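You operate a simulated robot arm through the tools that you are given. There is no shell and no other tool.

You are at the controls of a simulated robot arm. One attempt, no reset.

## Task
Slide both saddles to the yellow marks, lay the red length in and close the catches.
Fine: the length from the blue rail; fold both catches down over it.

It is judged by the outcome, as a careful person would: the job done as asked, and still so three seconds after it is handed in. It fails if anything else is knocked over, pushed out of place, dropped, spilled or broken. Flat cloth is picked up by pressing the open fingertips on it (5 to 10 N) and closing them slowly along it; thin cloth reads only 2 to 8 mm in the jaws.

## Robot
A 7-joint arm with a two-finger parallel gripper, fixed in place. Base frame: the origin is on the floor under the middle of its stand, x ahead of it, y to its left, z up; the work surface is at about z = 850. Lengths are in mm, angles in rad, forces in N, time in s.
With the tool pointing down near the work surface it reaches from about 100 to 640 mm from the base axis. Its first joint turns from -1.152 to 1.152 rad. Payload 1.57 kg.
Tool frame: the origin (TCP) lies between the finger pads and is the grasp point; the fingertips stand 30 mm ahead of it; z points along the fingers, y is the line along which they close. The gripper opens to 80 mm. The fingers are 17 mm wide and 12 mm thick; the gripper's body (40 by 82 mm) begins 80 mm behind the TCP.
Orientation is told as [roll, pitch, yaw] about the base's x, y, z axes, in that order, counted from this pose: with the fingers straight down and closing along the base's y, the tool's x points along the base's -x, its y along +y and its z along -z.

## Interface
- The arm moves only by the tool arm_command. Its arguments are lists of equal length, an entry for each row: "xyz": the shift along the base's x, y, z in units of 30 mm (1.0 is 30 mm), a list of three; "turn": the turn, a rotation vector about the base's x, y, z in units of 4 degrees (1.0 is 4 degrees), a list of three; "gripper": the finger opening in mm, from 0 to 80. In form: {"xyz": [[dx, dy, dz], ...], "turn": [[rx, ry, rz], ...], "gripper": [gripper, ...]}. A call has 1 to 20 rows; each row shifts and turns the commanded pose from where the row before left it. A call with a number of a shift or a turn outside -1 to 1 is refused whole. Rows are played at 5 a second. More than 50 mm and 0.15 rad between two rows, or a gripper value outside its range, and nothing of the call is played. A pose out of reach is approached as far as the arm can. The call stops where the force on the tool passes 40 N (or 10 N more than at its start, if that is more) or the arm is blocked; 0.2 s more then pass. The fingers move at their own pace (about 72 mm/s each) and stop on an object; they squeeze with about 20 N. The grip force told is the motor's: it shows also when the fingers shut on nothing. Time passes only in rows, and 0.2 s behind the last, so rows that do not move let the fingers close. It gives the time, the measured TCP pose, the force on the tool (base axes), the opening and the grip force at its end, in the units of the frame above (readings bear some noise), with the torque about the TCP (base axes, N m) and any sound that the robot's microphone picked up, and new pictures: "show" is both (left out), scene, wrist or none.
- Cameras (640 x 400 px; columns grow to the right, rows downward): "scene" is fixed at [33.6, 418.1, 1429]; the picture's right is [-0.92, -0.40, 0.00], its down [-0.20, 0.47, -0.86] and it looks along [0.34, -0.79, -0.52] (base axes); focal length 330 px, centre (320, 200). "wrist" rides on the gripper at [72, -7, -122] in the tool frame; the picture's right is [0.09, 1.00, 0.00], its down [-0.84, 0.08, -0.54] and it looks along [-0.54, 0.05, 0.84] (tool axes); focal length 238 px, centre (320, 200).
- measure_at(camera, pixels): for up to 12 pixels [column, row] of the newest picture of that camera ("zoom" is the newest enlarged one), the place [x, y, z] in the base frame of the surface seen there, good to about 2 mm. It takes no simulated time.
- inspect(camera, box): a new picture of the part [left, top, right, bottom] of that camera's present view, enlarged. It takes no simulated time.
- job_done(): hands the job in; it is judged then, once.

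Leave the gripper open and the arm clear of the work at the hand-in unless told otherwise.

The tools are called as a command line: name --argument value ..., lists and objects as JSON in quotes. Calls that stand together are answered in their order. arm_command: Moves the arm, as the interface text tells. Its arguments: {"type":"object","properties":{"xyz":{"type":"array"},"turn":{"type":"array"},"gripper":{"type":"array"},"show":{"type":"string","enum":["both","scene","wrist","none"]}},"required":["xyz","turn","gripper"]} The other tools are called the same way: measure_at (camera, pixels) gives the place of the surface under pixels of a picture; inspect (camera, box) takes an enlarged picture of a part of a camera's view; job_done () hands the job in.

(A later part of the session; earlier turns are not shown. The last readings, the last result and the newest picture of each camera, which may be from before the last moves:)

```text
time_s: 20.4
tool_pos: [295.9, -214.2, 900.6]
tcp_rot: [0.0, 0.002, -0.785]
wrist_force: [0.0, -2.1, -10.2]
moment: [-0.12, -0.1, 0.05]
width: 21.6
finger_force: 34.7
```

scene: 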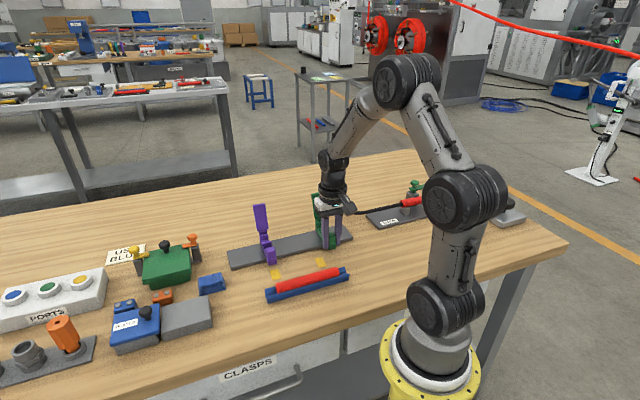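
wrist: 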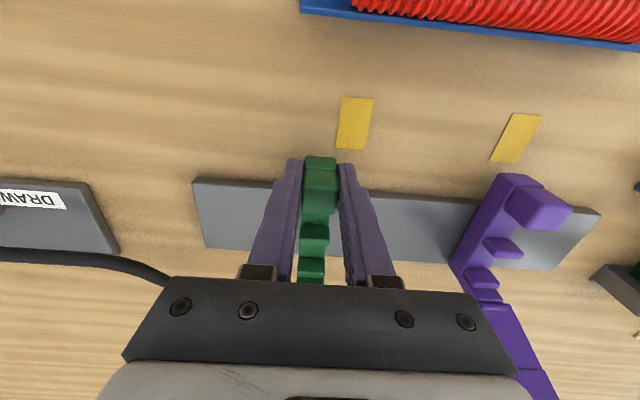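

Smooth motion, now at s=57.8. I'll finish the remaining 22 mm to about 79.8.

arm_command --xyz '[[0.13, 0.13, -0.005], [0.15, 0.15, 0], [0.13, 0.13, 0], [0.108, 0.108, 0], [0, 0, 0]]' --turn '[[0, 0, 0], [0, 0, 0], [0, 0, 0], [0, 0, 0], [0, 0, 0]]' --gripper '[15, 15, 15, 15, 15]' --show "wrist"

```text
time_s: 21.6
tool_pos: [311.6, -199.3, 901.3]
tcp_rot: [0.001, 0.003, -0.784]
wrist_force: [2.6, -2.6, -15.5]
moment: [0.09, 0.11, 0.01]
width: 21.7
finger_force: 35.2
```

wrist: 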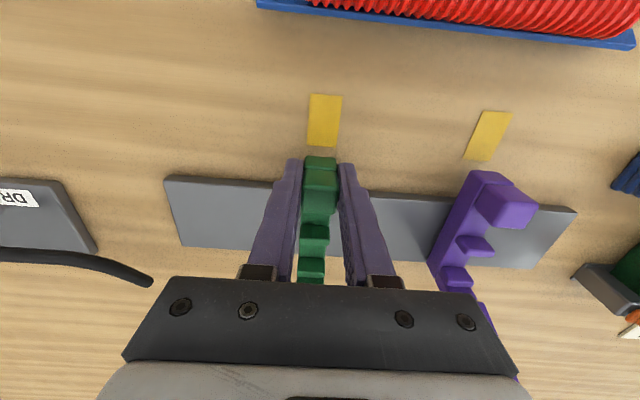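

TCP s is 79.4, and the picture matches the one I got for purple. I'll release, rise and verify.

arm_command --xyz '[[0, 0, 0], [0, 0, 0], [0, 0, 0.8], [0, 0, 1], [0, 0, 1], [0, 0, 1], [0, 0, 0.5]]' --turn '[[0, 0, 0], [0, 0, 0], [0, 0, 0], [0, 0, 0], [0, 0, 0], [0, 0, 0], [0, 0, 0]]' --gripper '[35, 50, 50, 50, 50, 50, 50]'

inspect --camera "wrist" --box '[270, 60, 370, 190]'

```text
time_s: 23.2
tool_pos: [313.1, -199.5, 1030.6]
tcp_rot: [-0.001, 0.0, -0.785]
wrist_force: [0.4, 0.3, 0.3]
moment: [0.0, -0.02, 0.02]
width: 50.1
finger_force: 0.1
```

scene: 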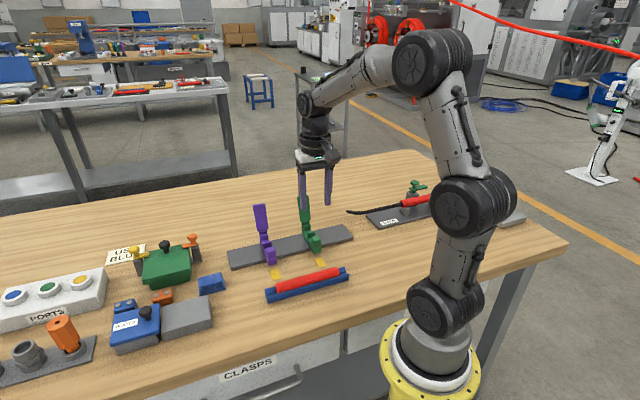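
wrist: 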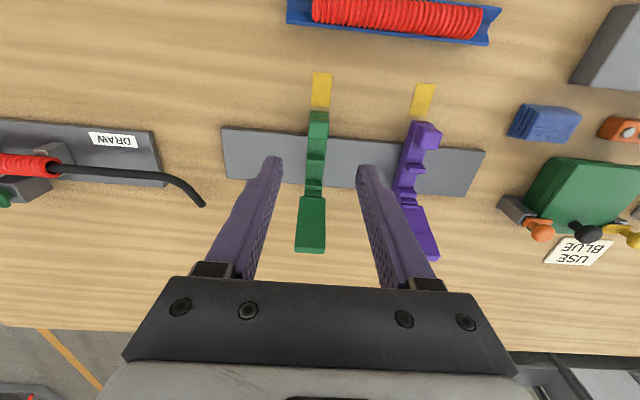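

```text
3.08 times, centred on (320, 125) of wrist
```

zoom: 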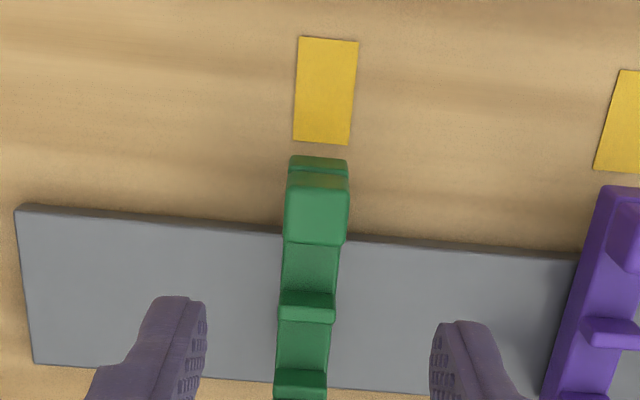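

Both views look very similar to the purple result. I'll measure corners to confirm, plus the scene view.

measure_at --camera "zoom" --pixels '[[301, 39], [356, 43], [347, 143], [295, 139], [291, 160], [346, 163], [280, 315], [333, 319], [287, 235], [343, 240], [289, 174], [347, 177]]'

inspect --camera "scene" --box '[240, 180, 360, 300]'

```text
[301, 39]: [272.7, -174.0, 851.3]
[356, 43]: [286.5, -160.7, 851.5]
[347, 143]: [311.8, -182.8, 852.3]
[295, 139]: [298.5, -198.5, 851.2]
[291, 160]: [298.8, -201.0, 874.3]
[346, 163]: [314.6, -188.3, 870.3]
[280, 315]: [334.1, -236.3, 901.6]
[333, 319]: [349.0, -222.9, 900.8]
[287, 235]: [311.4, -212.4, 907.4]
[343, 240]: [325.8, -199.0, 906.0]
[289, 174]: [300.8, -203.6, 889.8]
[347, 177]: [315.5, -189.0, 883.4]
```

```text
3.33 times, centred on (300, 240) of scene
```

zoom: 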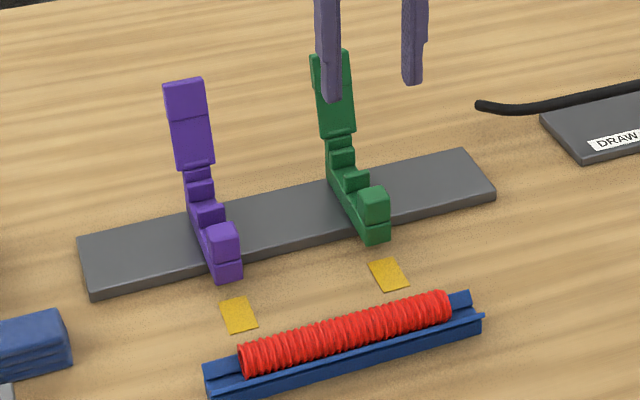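

The green saddle is at about 79.3 against its mark at about 79.6, so both saddles are placed. Now for the red length: I'll move over its middle (s≈140, t≈-259) while turning +90° so the jaws close across it.

arm_command --xyz '[[-0.052, 0.193, 0], [-0.052, 0.193, 0], [-0.052, 0.193, 0], [-0.052, 0.193, 0], [-0.052, 0.193, 0], [-0.052, 0.193, 0], [-0.052, 0.193, 0], [-0.052, 0.193, 0], [-0.052, 0.193, 0], [-0.052, 0.193, 0], [-0.052, 0.193, 0], [-0.052, 0.193, 0], [-0.052, 0.193, 0], [-0.052, 0.193, 0], [-0.052, 0.193, 0], [-0.052, 0.193, 0], [-0.052, 0.193, 0], [-0.052, 0.193, 0], [-0.052, 0.193, 0], [-0.052, 0.193, 0]]' --turn '[[0, 0, 0.98], [0, 0, 0.98], [0, 0, 0.98], [0, 0, 0.98], [0, 0, 0.98], [0, 0, 0.98], [0, 0, 0.98], [0, 0, 0.98], [0, 0, 0.98], [0, 0, 0.98], [0, 0, 0.98], [0, 0, 0.98], [0, 0, 0.98], [0, 0, 0.98], [0, 0, 0.98], [0, 0, 0.98], [0, 0, 0.98], [0, 0, 0.98], [0, 0, 0.98], [0, 0, 0.98]]' --gripper '[50, 50, 50, 50, 50, 50, 50, 50, 50, 50, 50, 50, 50, 50, 50, 50, 50, 50, 50, 50]' --show "none"

arm_command --xyz '[[0, 0, 0], [0, 0, 0], [0, 0, 0]]' --turn '[[0, 0, 0.97], [0, 0, 0.97], [0, 0, 0.96]]' --gripper '[50, 50, 50]'

```text
time_s: 27.4
tool_pos: [279.5, -82.8, 1030.3]
tcp_rot: [-0.001, 0.001, 0.581]
wrist_force: [0.0, 0.5, 0.8]
moment: [0.03, -0.02, -0.02]
width: 50.0
finger_force: 0.0
```

```text
time_s: 28.2
tool_pos: [279.0, -83.3, 1031.3]
tcp_rot: [0.001, 0.0, 0.786]
wrist_force: [-0.8, -0.4, -0.7]
moment: [0.0, 0.0, -0.01]
width: 50.1
finger_force: 0.0
```

scene: 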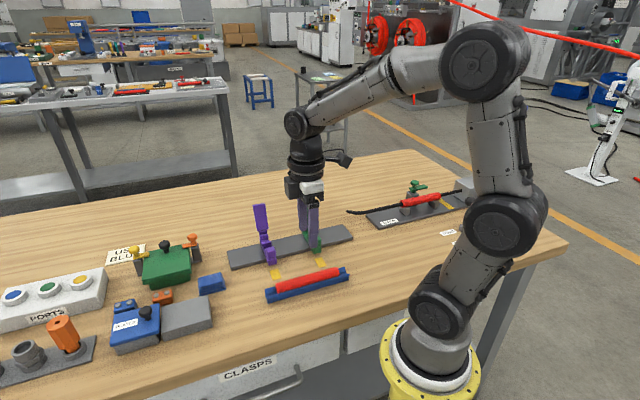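
wrist: 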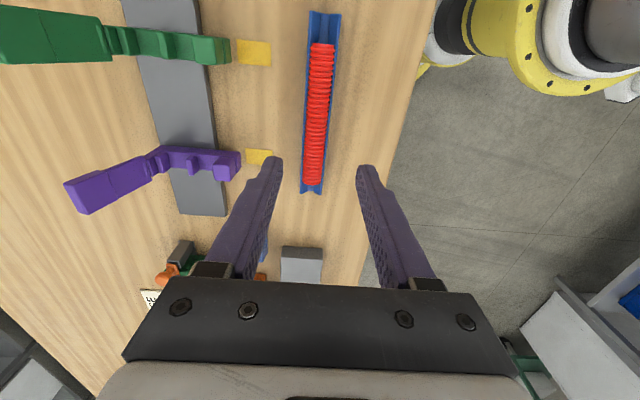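

The jaws straddle the red length's line. I'll zoom in and measure the tube's width, ends and the blue walls.

inspect --camera "wrist" --box '[220, 0, 420, 200]'

measure_at --camera "wrist" --pixels '[[320, 50], [318, 90], [316, 120], [313, 180], [310, 52], [332, 52], [305, 170], [322, 170], [311, 14], [340, 14], [301, 188], [321, 190]]'

```text
2.00 times, centred on (320, 100) of wrist
```

zoom: 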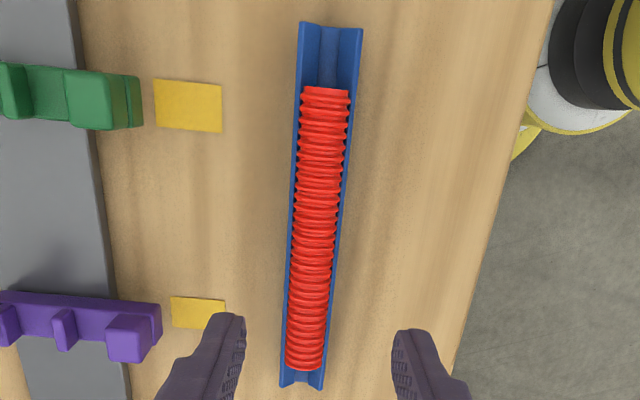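

```text
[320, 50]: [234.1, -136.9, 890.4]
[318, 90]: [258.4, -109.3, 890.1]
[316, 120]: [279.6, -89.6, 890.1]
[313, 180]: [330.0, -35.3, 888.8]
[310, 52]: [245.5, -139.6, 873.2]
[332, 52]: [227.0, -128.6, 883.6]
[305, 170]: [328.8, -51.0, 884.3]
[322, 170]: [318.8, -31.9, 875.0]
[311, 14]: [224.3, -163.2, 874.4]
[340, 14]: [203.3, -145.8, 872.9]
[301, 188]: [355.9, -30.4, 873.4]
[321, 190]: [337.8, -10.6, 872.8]
```

The tube top is at z≈890, it's about 25 mm across, centred at t≈-260 and s≈138.5, and the blue wall tops are at z≈873. Before gripping I'll look at the cheek spacing of the saddles from this side.

inspect --camera "wrist" --box '[100, 10, 260, 110]'

inspect --camera "wrist" --box '[130, 120, 250, 220]'

```text
4.00 times, centred on (180, 60) of wrist
```

zoom: 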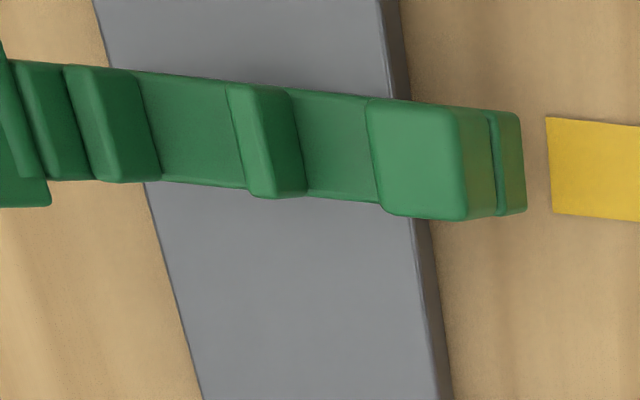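

```text
4.00 times, centred on (190, 170) of wrist
```

zoom: 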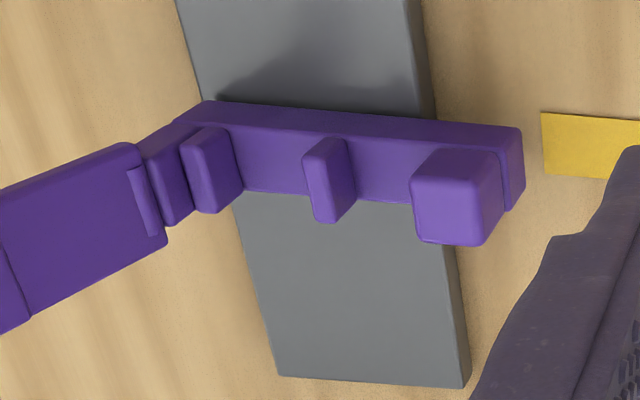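

measure_at --camera "zoom" --pixels '[[306, 165], [318, 212], [320, 175], [335, 165], [347, 180], [243, 150], [262, 170], [290, 170], [228, 160], [205, 170], [188, 165], [165, 180]]'

measure_at --camera "zoom" --pixels '[[380, 175], [410, 190], [415, 210], [440, 200], [480, 190], [500, 180], [515, 170], [300, 190], [330, 210], [215, 200], [225, 190], [355, 190]]'

```text
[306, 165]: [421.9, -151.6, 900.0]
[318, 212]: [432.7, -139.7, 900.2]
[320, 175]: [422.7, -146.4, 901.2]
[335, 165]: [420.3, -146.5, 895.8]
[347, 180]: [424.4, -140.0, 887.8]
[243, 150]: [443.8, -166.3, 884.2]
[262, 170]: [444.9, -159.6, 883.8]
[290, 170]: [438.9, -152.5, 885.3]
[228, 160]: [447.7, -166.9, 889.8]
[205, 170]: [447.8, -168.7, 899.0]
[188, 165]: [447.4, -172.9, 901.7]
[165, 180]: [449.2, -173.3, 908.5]
```

```text
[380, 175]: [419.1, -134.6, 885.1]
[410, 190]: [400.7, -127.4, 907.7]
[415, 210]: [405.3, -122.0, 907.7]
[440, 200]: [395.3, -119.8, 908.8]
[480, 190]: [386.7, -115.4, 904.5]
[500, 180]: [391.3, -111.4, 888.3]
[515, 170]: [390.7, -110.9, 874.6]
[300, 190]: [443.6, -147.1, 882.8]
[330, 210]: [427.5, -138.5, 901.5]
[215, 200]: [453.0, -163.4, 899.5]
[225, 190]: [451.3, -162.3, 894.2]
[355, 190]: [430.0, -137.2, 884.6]
```

The cheek gap spans t≈-405 to -432, with its centre about -418.5 and base top z≈884. The 25 mm tube fits with about 1 mm to spare each side. I'll align over the tube at t=-260 and descend to just above grasp height.

arm_command --xyz '[[0.09, -0.09, -0.7], [0, 0, -0.9], [0, 0, -0.9], [0, 0, -0.9], [0, 0, -0.4], [0, 0, 0]]' --turn '[[0, 0, 0], [0, 0, 0], [0, 0, 0], [0, 0, 0], [0, 0, 0], [0, 0, 0]]' --gripper '[50, 50, 50, 50, 50, 50]'

inspect --camera "wrist" --box '[240, 80, 400, 200]'

inspect --camera "scene" --box '[250, 220, 370, 310]'

```text
time_s: 29.6
tool_pos: [284.1, -83.8, 916.0]
tcp_rot: [0.0, 0.0, 0.785]
wrist_force: [0.1, 0.4, 1.4]
moment: [-0.01, -0.03, 0.0]
width: 50.0
finger_force: 0.0
```

scene: 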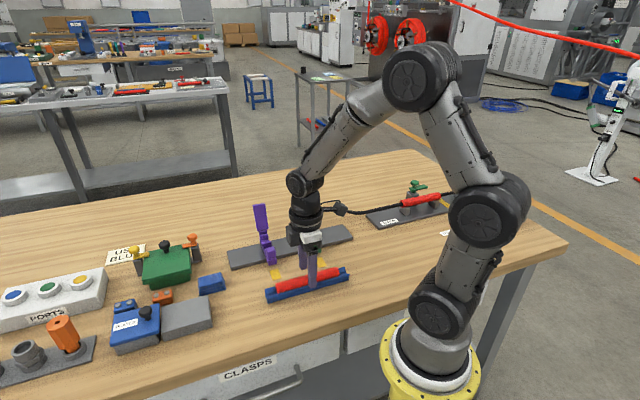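
wrist: 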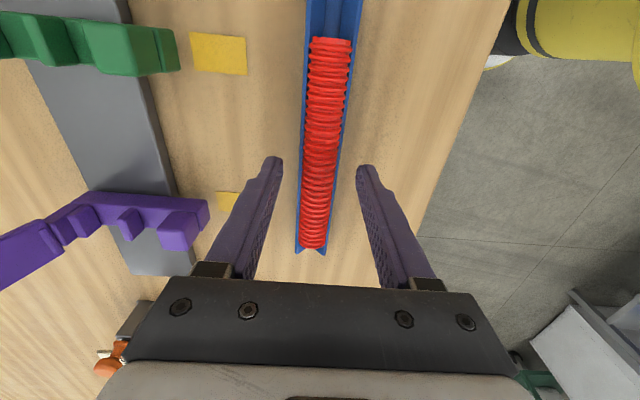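

```text
3.33 times, centred on (320, 140) of wrist
```

zoom: 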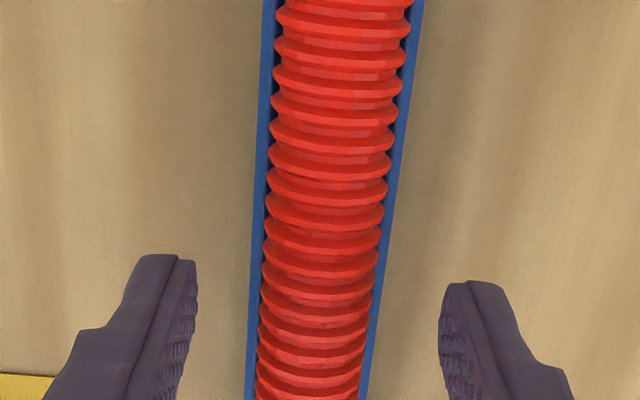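

```text
4.44 times, centred on (310, 265) of scene
```

zoom: 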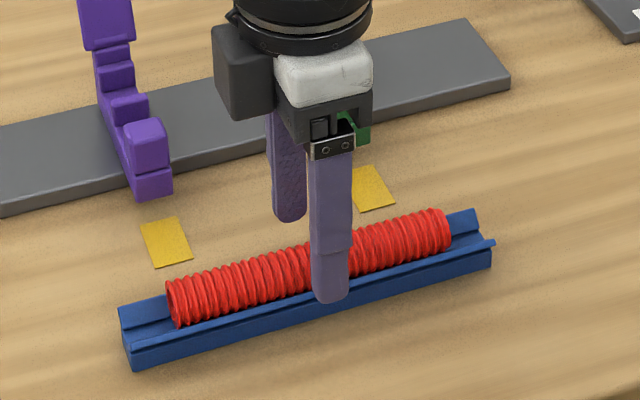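

The tube sits centred between the fingers. I'll lower the last 11 mm so the tips stop just above the blue walls (TCP z≈904.5), shift slightly toward the tube middle, and check the force before closing.

arm_command --xyz '[[-0.052, -0.052, -0.15], [0, 0, -0.15], [0, 0, -0.08], [0, 0, 0]]' --turn '[[0, 0, 0], [0, 0, 0], [0, 0, 0], [0, 0, 0]]' --gripper '[50, 50, 50, 50]' --show "wrist"

inspect --camera "scene" --box '[270, 240, 350, 300]'

```text
time_s: 30.6
tool_pos: [281.3, -88.0, 905.6]
tcp_rot: [0.0, 0.0, 0.785]
wrist_force: [-0.4, -0.2, -0.2]
moment: [0.02, -0.01, 0.0]
width: 50.1
finger_force: 0.0
```

wrist: 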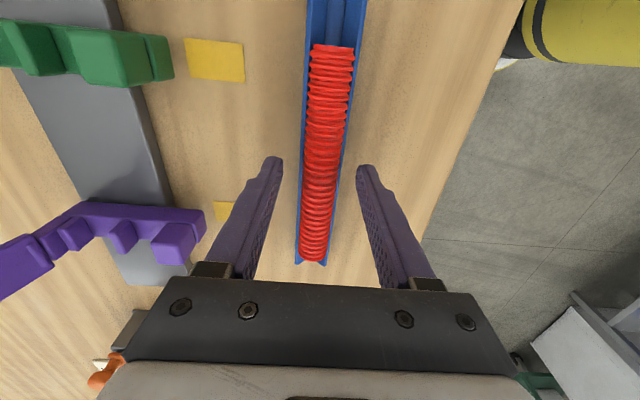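

```text
6.67 times, centred on (310, 270) of scene
```

zoom: 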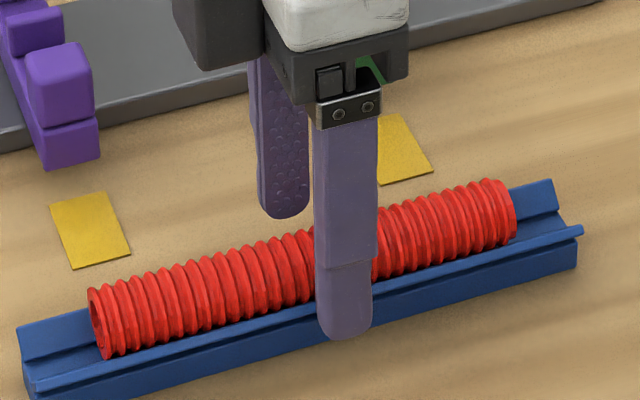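

Force is near zero and the tips are about 2–3 mm above the walls. I'll close gently on the tube.

arm_command --xyz '[[0, 0, 0], [0, 0, 0], [0, 0, 0], [0, 0, 0]]' --turn '[[0, 0, 0], [0, 0, 0], [0, 0, 0], [0, 0, 0]]' --gripper '[35, 27, 22, 20]' --show "wrist"

inspect --camera "wrist" --box '[240, 30, 400, 270]'

```text
time_s: 31.6
tool_pos: [282.4, -86.0, 906.2]
tcp_rot: [0.0, -0.001, 0.785]
wrist_force: [-0.9, 2.0, 1.8]
moment: [0.08, 0.06, -0.13]
width: 22.4
finger_force: 20.3
```

wrist: 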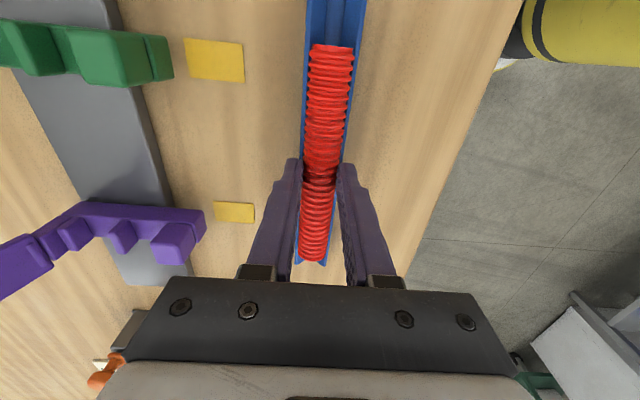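

```text
1.67 times, centred on (320, 150) of wrist
```

zoom: 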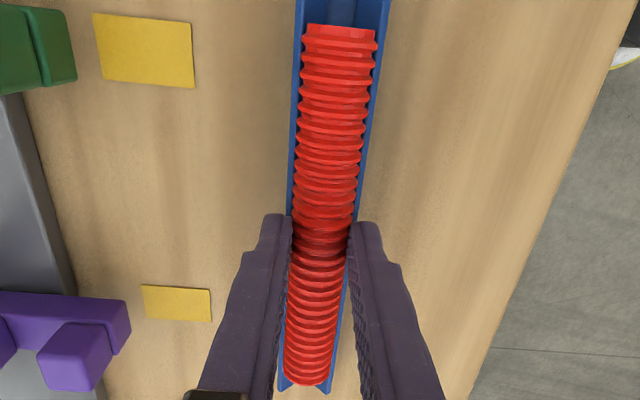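

Gripped at width 22.4 with a 20 N grip, and the ribs look engaged. I'll lift slowly by 30 mm and check it comes up level.

arm_command --xyz '[[0, 0, 0.1], [0, 0, 0.2], [0, 0, 0.3], [0, 0, 0.4], [0, 0, 0]]' --turn '[[0, 0, 0], [0, 0, 0], [0, 0, 0], [0, 0, 0], [0, 0, 0]]' --gripper '[18, 18, 18, 18, 18]'

inspect --camera "scene" --box '[240, 210, 370, 310]'

```text
time_s: 32.8
tool_pos: [280.5, -87.0, 936.2]
tcp_rot: [0.0, 0.0, 0.787]
wrist_force: [-0.3, -0.6, 0.5]
moment: [-0.02, 0.01, 0.01]
width: 17.9
finger_force: 0.1
```

scene: 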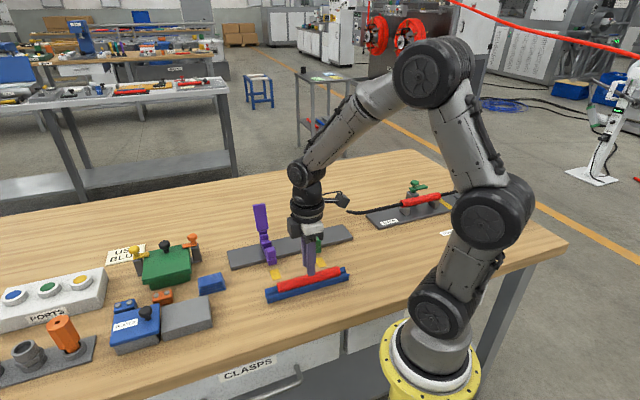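
wrist: 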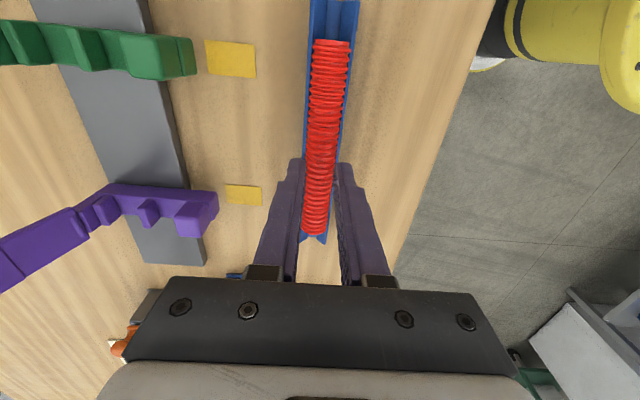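

```text
4.00 times, centred on (305, 260) of scene
```

zoom: 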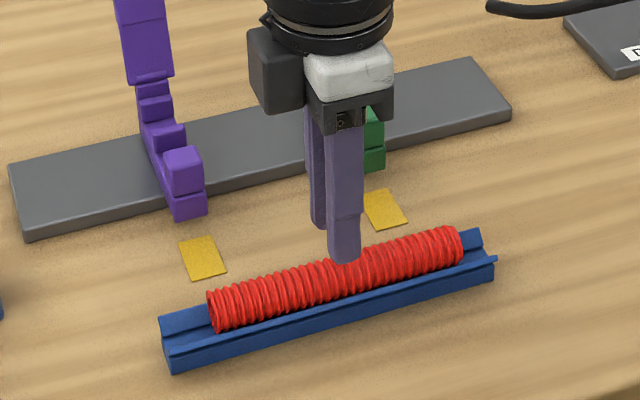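

The tube stayed in the blue cradle; my grip was too high on its round flank and slipped off on the lift. I'll look closely at the tube's end and the wall profile to choose a better grip height.

inspect --camera "scene" --box '[260, 270, 310, 305]'

inspect --camera "wrist" --box '[290, 0, 370, 60]'

```text
11.43 times, centred on (285, 288) of scene
```

zoom: 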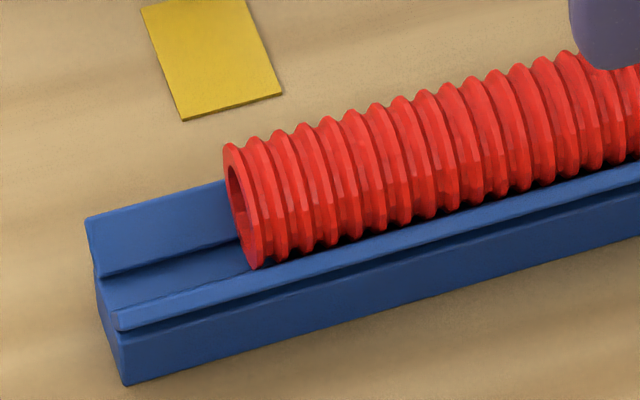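

```text
6.67 times, centred on (330, 30) of wrist
```

zoom: 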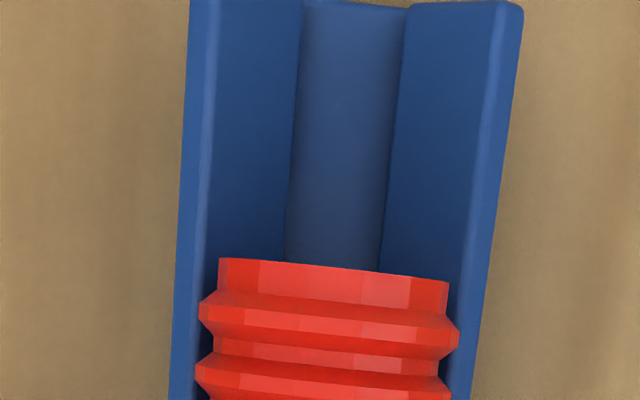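

measure_at --camera "zoom" --pixels '[[205, 30], [195, 200], [240, 100], [280, 100], [295, 100], [345, 100], [385, 100], [400, 80], [460, 80], [490, 60], [505, 60], [330, 330]]'

measure_at --camera "scene" --pixels '[[279, 284], [280, 287], [281, 290], [282, 292.5], [267, 291], [268, 293], [271, 295], [270, 297.5], [270, 300], [275, 295], [290, 283], [292, 288]]'

```text
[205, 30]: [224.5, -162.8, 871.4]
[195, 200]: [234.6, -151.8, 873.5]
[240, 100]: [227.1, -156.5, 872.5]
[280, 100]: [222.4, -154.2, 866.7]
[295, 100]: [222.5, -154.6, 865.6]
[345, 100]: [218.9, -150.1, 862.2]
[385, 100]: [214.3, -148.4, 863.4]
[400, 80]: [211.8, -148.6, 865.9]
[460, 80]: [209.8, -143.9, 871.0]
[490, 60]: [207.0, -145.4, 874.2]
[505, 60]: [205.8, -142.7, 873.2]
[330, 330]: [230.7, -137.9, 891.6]
```

```text
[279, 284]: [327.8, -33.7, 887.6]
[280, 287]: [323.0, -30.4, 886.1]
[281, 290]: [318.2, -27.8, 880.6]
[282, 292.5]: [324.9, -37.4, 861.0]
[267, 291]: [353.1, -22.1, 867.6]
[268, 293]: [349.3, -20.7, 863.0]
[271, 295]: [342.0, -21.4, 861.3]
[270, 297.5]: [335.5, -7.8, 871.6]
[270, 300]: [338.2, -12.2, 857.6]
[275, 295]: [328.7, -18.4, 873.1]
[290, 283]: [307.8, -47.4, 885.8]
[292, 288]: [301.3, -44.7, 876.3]
```

The cradle walls are sloped with tops at z≈873 and ±13.5 mm. The tube centre is about z 877 and its ribs are 25 mm wide. The jaws closed to only 22.4, so the effective pad starts above the nominal tip. I'll zoom on the fingertips to see how rounded they are.

inspect --camera "wrist" --box '[270, 140, 380, 220]'

inspect --camera "scene" --box '[290, 230, 340, 290]'

```text
5.00 times, centred on (325, 180) of wrist
```

zoom: 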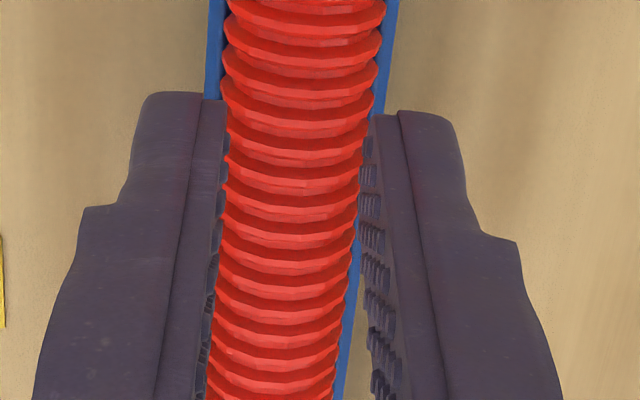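

```text
6.67 times, centred on (315, 260) of scene
```

zoom: 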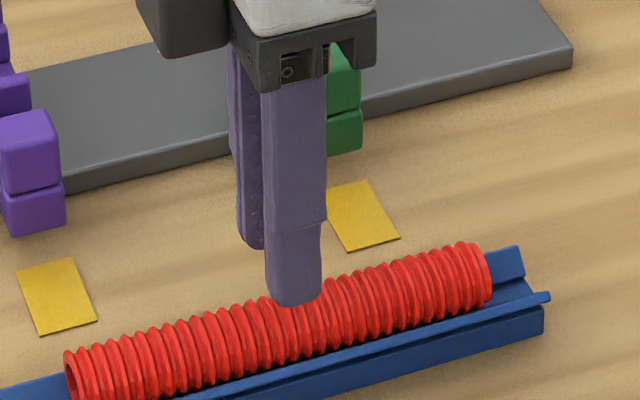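

The pads run nearly to the rounded tips, so a grip 2–3 mm lower should reach the tube's widest line while staying above the wall tops. I'll open, descend to TCP z≈903.3 and close harder.

arm_command --xyz '[[0, 0, 0], [0, 0, 0], [0, 0, -0.3], [0, 0, -0.4], [0, 0, -0.3], [0, 0, -0.09], [0, 0, 0]]' --turn '[[0, 0, 0], [0, 0, 0], [0, 0, 0], [0, 0, 0], [0, 0, 0], [0, 0, 0], [0, 0, 0]]' --gripper '[35, 45, 45, 45, 45, 45, 45]' --show "none"

arm_command --xyz '[[0, 0, 0], [0, 0, 0], [0, 0, 0], [0, 0, 0], [0, 0, 0]]' --turn '[[0, 0, 0], [0, 0, 0], [0, 0, 0], [0, 0, 0], [0, 0, 0]]' --gripper '[32, 27, 24, 20, 16]'

```text
time_s: 34.4
tool_pos: [280.7, -86.5, 903.9]
tcp_rot: [0.0, 0.0, 0.785]
wrist_force: [0.7, 0.1, -0.8]
moment: [-0.04, 0.03, -0.02]
width: 45.0
finger_force: 0.1
```

```text
time_s: 35.6
tool_pos: [281.6, -87.2, 904.3]
tcp_rot: [0.0, -0.001, 0.786]
wrist_force: [-2.1, 1.2, 2.6]
moment: [0.1, 0.0, -0.12]
width: 22.3
finger_force: 20.0
```

scene: 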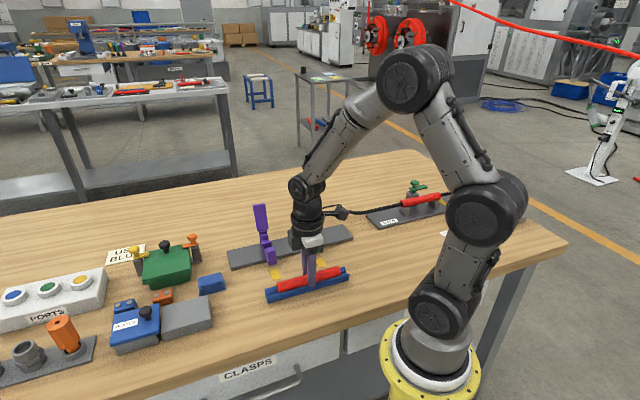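
wrist: 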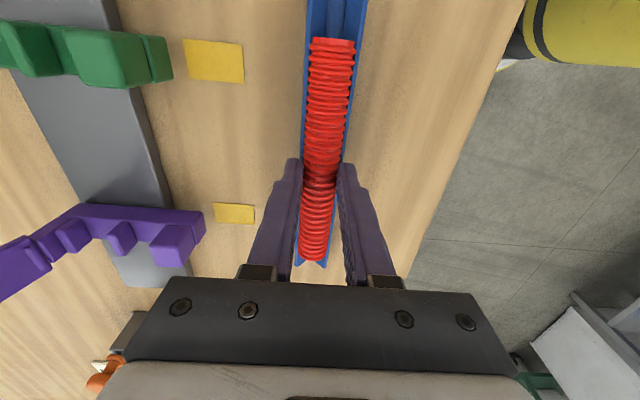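

Width is again 22.3 at 20 N, now 2 mm lower, so I'm likely on the tube's full body. I'll lift only a few mm, slowly, and read the force and width.

arm_command --xyz '[[0, 0, 0], [0, 0, 0.03], [0, 0, 0.03], [0, 0, 0.04], [0, 0, 0.05]]' --turn '[[0, 0, 0], [0, 0, 0], [0, 0, 0], [0, 0, 0], [0, 0, 0]]' --gripper '[10, 5, 5, 5, 5]'

inspect --camera "scene" --box '[260, 240, 360, 310]'

```text
time_s: 36.8
tool_pos: [281.3, -87.9, 907.2]
tcp_rot: [0.0, 0.001, 0.786]
wrist_force: [0.4, 0.8, -0.4]
moment: [-0.01, 0.01, 0.0]
width: 23.0
finger_force: 20.1
```

scene: 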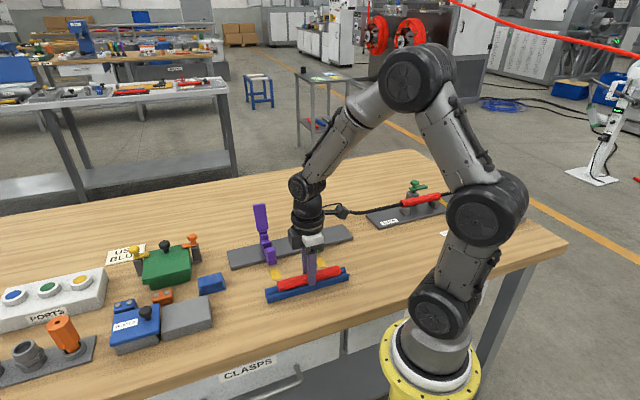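
wrist: 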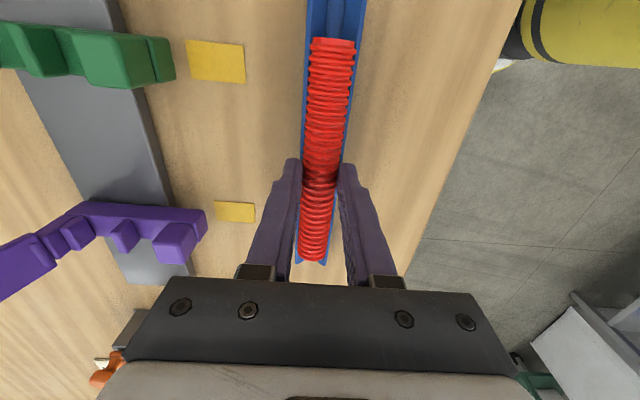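

```text
5.71 times, centred on (310, 275) of scene
```

zoom: 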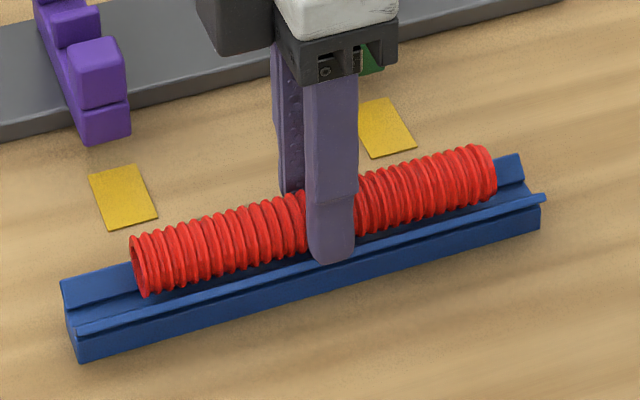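

The tube seems held, with width 23.0 and a 20 N grip, and a gap is appearing under it. I'll continue lifting slowly.

arm_command --xyz '[[0, 0, 0.08], [0, 0, 0.1], [0, 0, 0.15], [0, 0, 0.2], [0, 0, 0.2], [0, 0, 0.2]]' --turn '[[0, 0, 0], [0, 0, 0], [0, 0, 0], [0, 0, 0], [0, 0, 0], [0, 0, 0]]' --gripper '[5, 5, 5, 5, 5, 5]'

inspect --camera "scene" --box '[250, 220, 370, 310]'

```text
time_s: 38.2
tool_pos: [281.5, -86.0, 935.5]
tcp_rot: [0.002, 0.001, 0.784]
wrist_force: [-0.1, 0.0, 0.5]
moment: [-0.02, 0.01, 0.0]
width: 22.9
finger_force: 19.6
```

scene: 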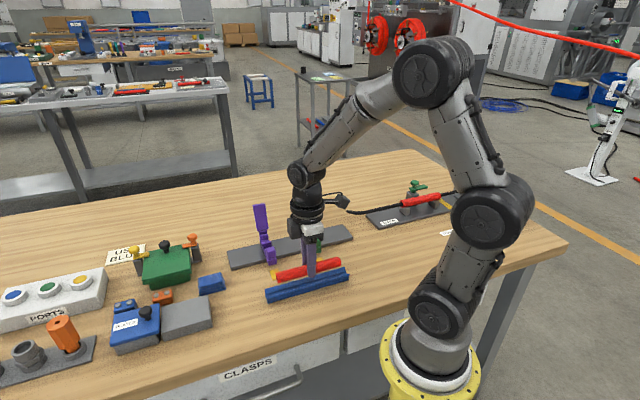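
wrist: 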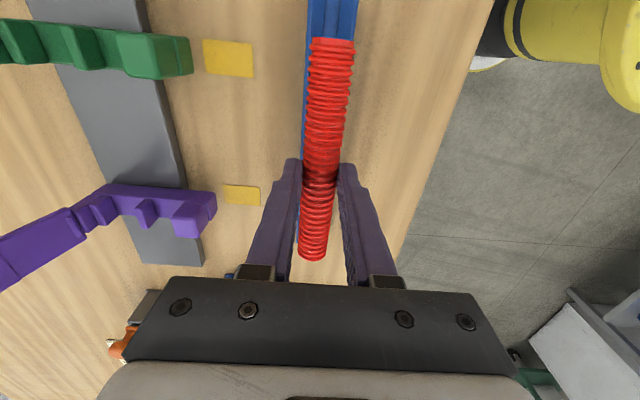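

```text
4.44 times, centred on (310, 265) of scene
```

zoom: 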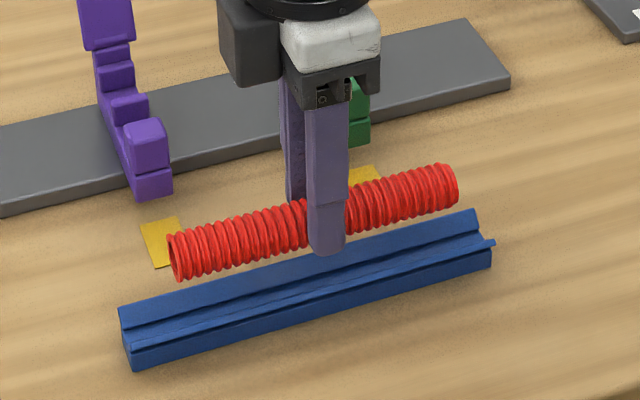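

The tube is up. I'll measure its top line to see whether it's level and centred in the jaws.

measure_at --camera "wrist" --pixels '[[332, 48], [329, 80], [326, 110], [322, 150], [317, 200], [313, 245], [330, 42], [312, 256]]'

inspect --camera "wrist" --box '[240, 30, 400, 270]'

```text
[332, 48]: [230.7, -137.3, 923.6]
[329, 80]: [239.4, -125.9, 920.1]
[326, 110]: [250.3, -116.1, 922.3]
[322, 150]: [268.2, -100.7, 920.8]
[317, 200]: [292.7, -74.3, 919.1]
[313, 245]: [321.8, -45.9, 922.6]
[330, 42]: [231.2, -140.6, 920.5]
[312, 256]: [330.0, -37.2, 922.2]
```

```text
1.67 times, centred on (320, 150) of wrist
```

zoom: 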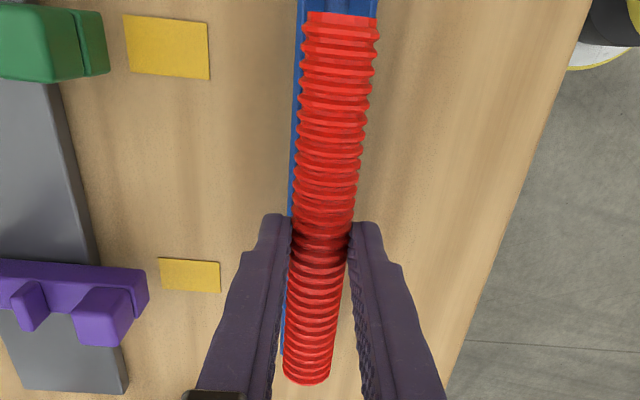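

The tube is level (top z≈921.5), parallel to the rail and centred at s≈138. I'll raise it to clear the posts and carry it across to above the cheek gap at t≈-418.5, s≈139.4.

arm_command --xyz '[[0, 0, 0.3], [0, 0, 0.5], [0, 0, 0.5], [0.2, -0.2, 0], [0.45, -0.44, 0], [0.5, -0.49, 0], [0.5, -0.49, 0], [0.5, -0.49, 0], [0.5, -0.49, 0], [0.5, -0.49, 0], [0.4, -0.4, 0], [0.217, -0.22, 0], [0, 0, 0]]' --turn '[[0, 0, 0], [0, 0, 0], [0, 0, 0], [0, 0, 0], [0, 0, 0], [0, 0, 0], [0, 0, 0], [0, 0, 0], [0, 0, 0], [0, 0, 0], [0, 0, 0], [0, 0, 0], [0, 0, 0]]' --gripper '[5, 5, 5, 5, 5, 5, 5, 5, 5, 5, 5, 5, 5]'

inspect --camera "scene" --box '[220, 180, 360, 290]'

inspect --camera "wrist" --box '[200, 30, 440, 270]'

```text
time_s: 41.0
tool_pos: [392.6, -198.5, 973.9]
tcp_rot: [-0.001, -0.001, 0.786]
wrist_force: [-0.7, 0.0, 0.9]
moment: [0.01, -0.02, 0.03]
width: 22.7
finger_force: 20.4
```

scene: 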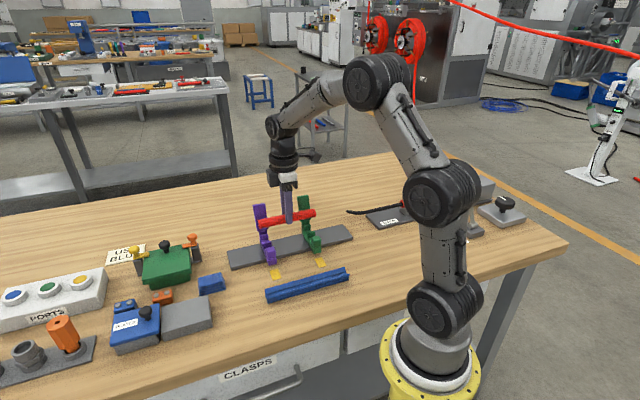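
wrist: 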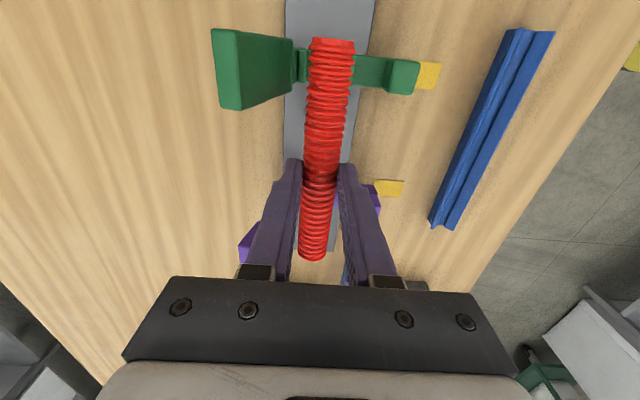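

```text
3.64 times, centred on (290, 235) of scene
```

zoom: 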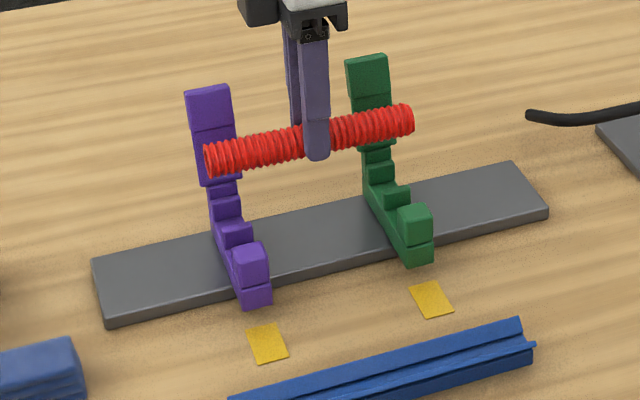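

```text
1.67 times, centred on (320, 150) of wrist
```

zoom: 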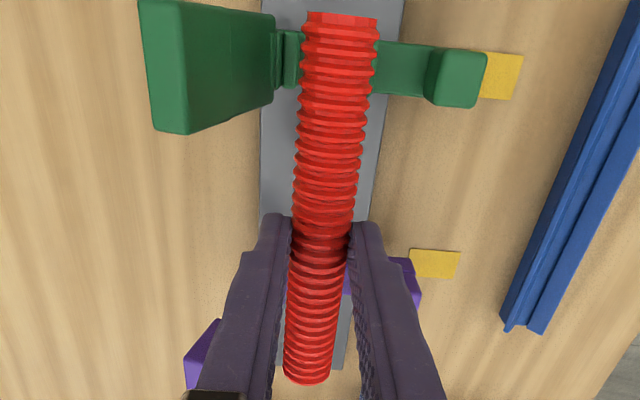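

The tube is above the saddles at TCP s≈137, t≈-418. I'll measure the tube's top line and the visible cheeks before lowering.

measure_at --camera "wrist" --pixels '[[332, 48], [329, 80], [326, 110], [322, 150], [317, 200], [313, 245], [303, 65], [296, 65], [360, 70], [400, 75], [330, 38], [312, 258]]'

measure_at --camera "scene" --pixels '[[278, 224], [285, 221], [300, 217], [310, 214], [315, 213], [283, 242], [325, 231], [284, 227]]'

```text
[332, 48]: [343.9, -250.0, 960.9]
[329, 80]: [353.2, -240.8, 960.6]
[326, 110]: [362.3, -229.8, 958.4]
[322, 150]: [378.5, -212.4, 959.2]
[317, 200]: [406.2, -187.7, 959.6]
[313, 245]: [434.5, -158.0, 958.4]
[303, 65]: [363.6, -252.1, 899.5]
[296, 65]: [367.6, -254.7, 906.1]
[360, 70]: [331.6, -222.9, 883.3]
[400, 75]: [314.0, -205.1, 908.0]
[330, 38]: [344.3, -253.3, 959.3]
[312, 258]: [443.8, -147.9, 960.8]
```

```text
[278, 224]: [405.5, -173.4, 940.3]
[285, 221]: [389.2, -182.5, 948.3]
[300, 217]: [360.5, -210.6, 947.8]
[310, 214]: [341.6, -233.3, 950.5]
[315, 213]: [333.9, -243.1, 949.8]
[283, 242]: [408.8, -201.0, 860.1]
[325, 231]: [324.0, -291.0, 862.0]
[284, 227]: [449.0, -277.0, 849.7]
```

The tube axis is at t≈-419 and the cheek gap centre is at about -418.5, which is well aligned. I'll lower to just above the cheek tops and check again.

arm_command --xyz '[[0, 0, -0.3], [0, 0, -0.4], [0, 0, -0.25], [0, 0, 0]]' --turn '[[0, 0, 0], [0, 0, 0], [0, 0, 0], [0, 0, 0]]' --gripper '[5, 5, 5, 5]'

inspect --camera "scene" --box '[245, 200, 345, 275]'

inspect --camera "wrist" --box '[260, 20, 420, 140]'

```text
time_s: 42.0
tool_pos: [393.0, -198.4, 943.9]
tcp_rot: [-0.001, -0.001, 0.786]
wrist_force: [0.0, 0.3, -0.6]
moment: [0.04, 0.01, -0.01]
width: 22.6
finger_force: 20.2
```

scene: 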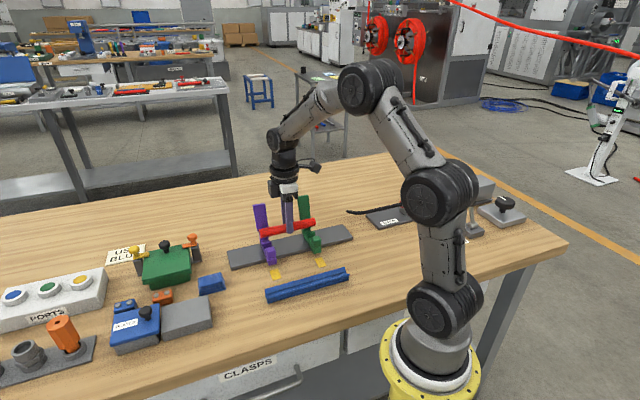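
wrist: 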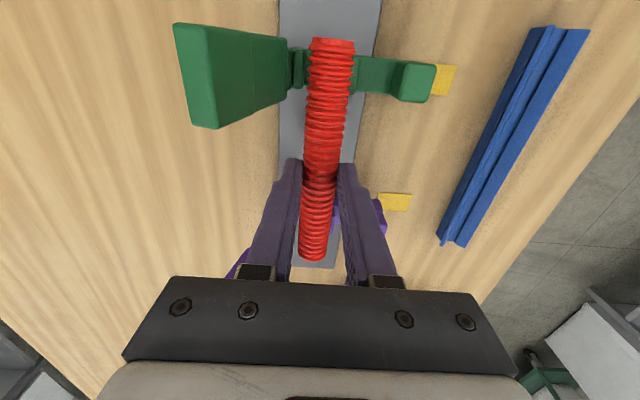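

```text
5.33 times, centred on (295, 238) of scene
```

zoom: 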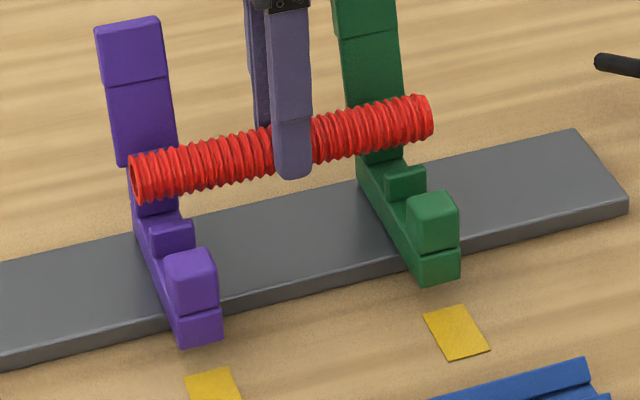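

```text
3.33 times, centred on (340, 80) of wrist
```

zoom: 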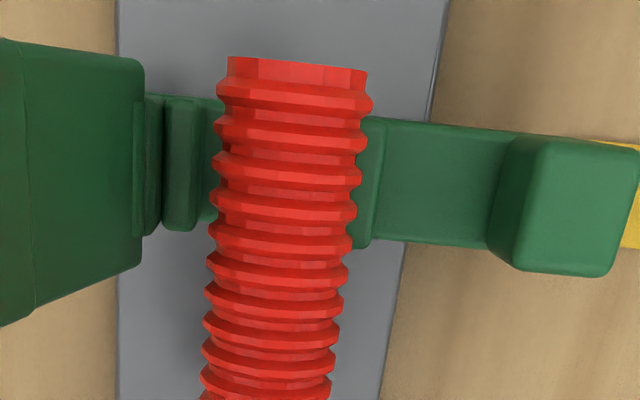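

From nearly above the green saddle the tube looks close to cheek 1. I'll measure the cheek edges and tube sides here to check for a 1–2 mm offset.

measure_at --camera "zoom" --pixels '[[180, 160], [195, 160], [205, 160], [210, 150], [170, 160], [370, 180], [375, 200], [360, 225], [365, 160], [290, 130], [222, 125], [364, 140]]'

measure_at --camera "zoom" --pixels '[[197, 110], [197, 200], [200, 220], [383, 130], [378, 160], [370, 240], [355, 245], [293, 90], [285, 180], [270, 300], [400, 180], [154, 160]]'

```text
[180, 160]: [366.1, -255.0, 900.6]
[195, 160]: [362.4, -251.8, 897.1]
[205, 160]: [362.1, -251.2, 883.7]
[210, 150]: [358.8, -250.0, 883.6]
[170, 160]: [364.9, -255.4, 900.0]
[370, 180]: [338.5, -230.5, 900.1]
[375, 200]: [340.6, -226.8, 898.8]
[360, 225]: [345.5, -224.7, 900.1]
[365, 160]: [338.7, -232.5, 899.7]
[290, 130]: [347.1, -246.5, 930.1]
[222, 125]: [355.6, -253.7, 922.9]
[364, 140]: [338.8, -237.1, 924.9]
```

```text
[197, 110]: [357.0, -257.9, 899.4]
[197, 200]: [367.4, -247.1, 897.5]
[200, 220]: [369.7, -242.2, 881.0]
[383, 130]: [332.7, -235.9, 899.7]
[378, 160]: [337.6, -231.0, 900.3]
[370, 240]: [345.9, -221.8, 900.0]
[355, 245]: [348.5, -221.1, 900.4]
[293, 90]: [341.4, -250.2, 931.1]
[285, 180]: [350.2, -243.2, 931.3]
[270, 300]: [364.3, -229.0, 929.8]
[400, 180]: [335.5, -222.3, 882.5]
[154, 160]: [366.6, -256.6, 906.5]
```

Direct measurements agree: the gap centre is at about t=-419.3 and the tube at about -419.2. I'll lower slowly into the cheeks, watching force.

arm_command --xyz '[[0, 0, -0.15], [0, 0, -0.15], [0, 0, -0.15], [0, 0, -0.1], [0, 0, 0]]' --turn '[[0, 0, 0], [0, 0, 0], [0, 0, 0], [0, 0, 0], [0, 0, 0]]' --gripper '[5, 5, 5, 5, 5]'

inspect --camera "scene" --box '[245, 200, 345, 275]'

```text
time_s: 43.2
tool_pos: [393.1, -197.8, 928.9]
tcp_rot: [0.0, 0.0, 0.785]
wrist_force: [0.5, -0.4, -0.4]
moment: [0.0, 0.03, 0.01]
width: 23.0
finger_force: 19.9
```

scene: 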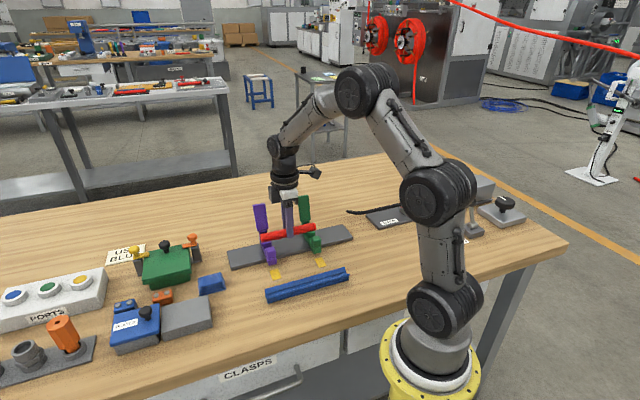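
wrist: 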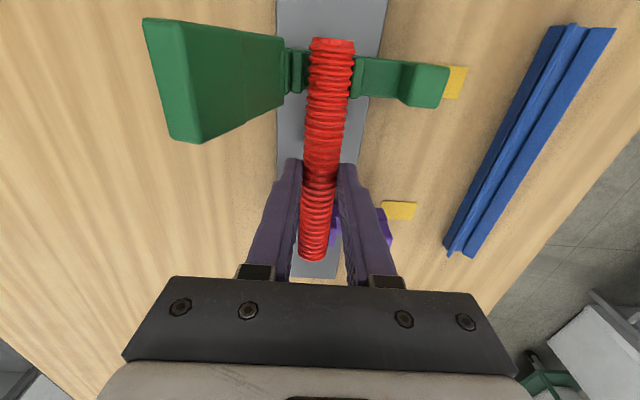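

```text
5.33 times, centred on (295, 238) of scene
```

zoom: 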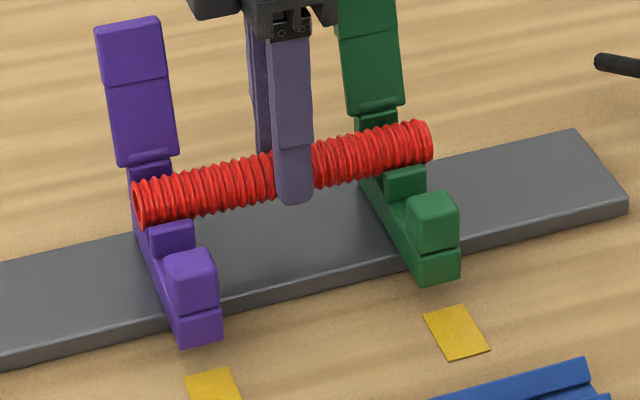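

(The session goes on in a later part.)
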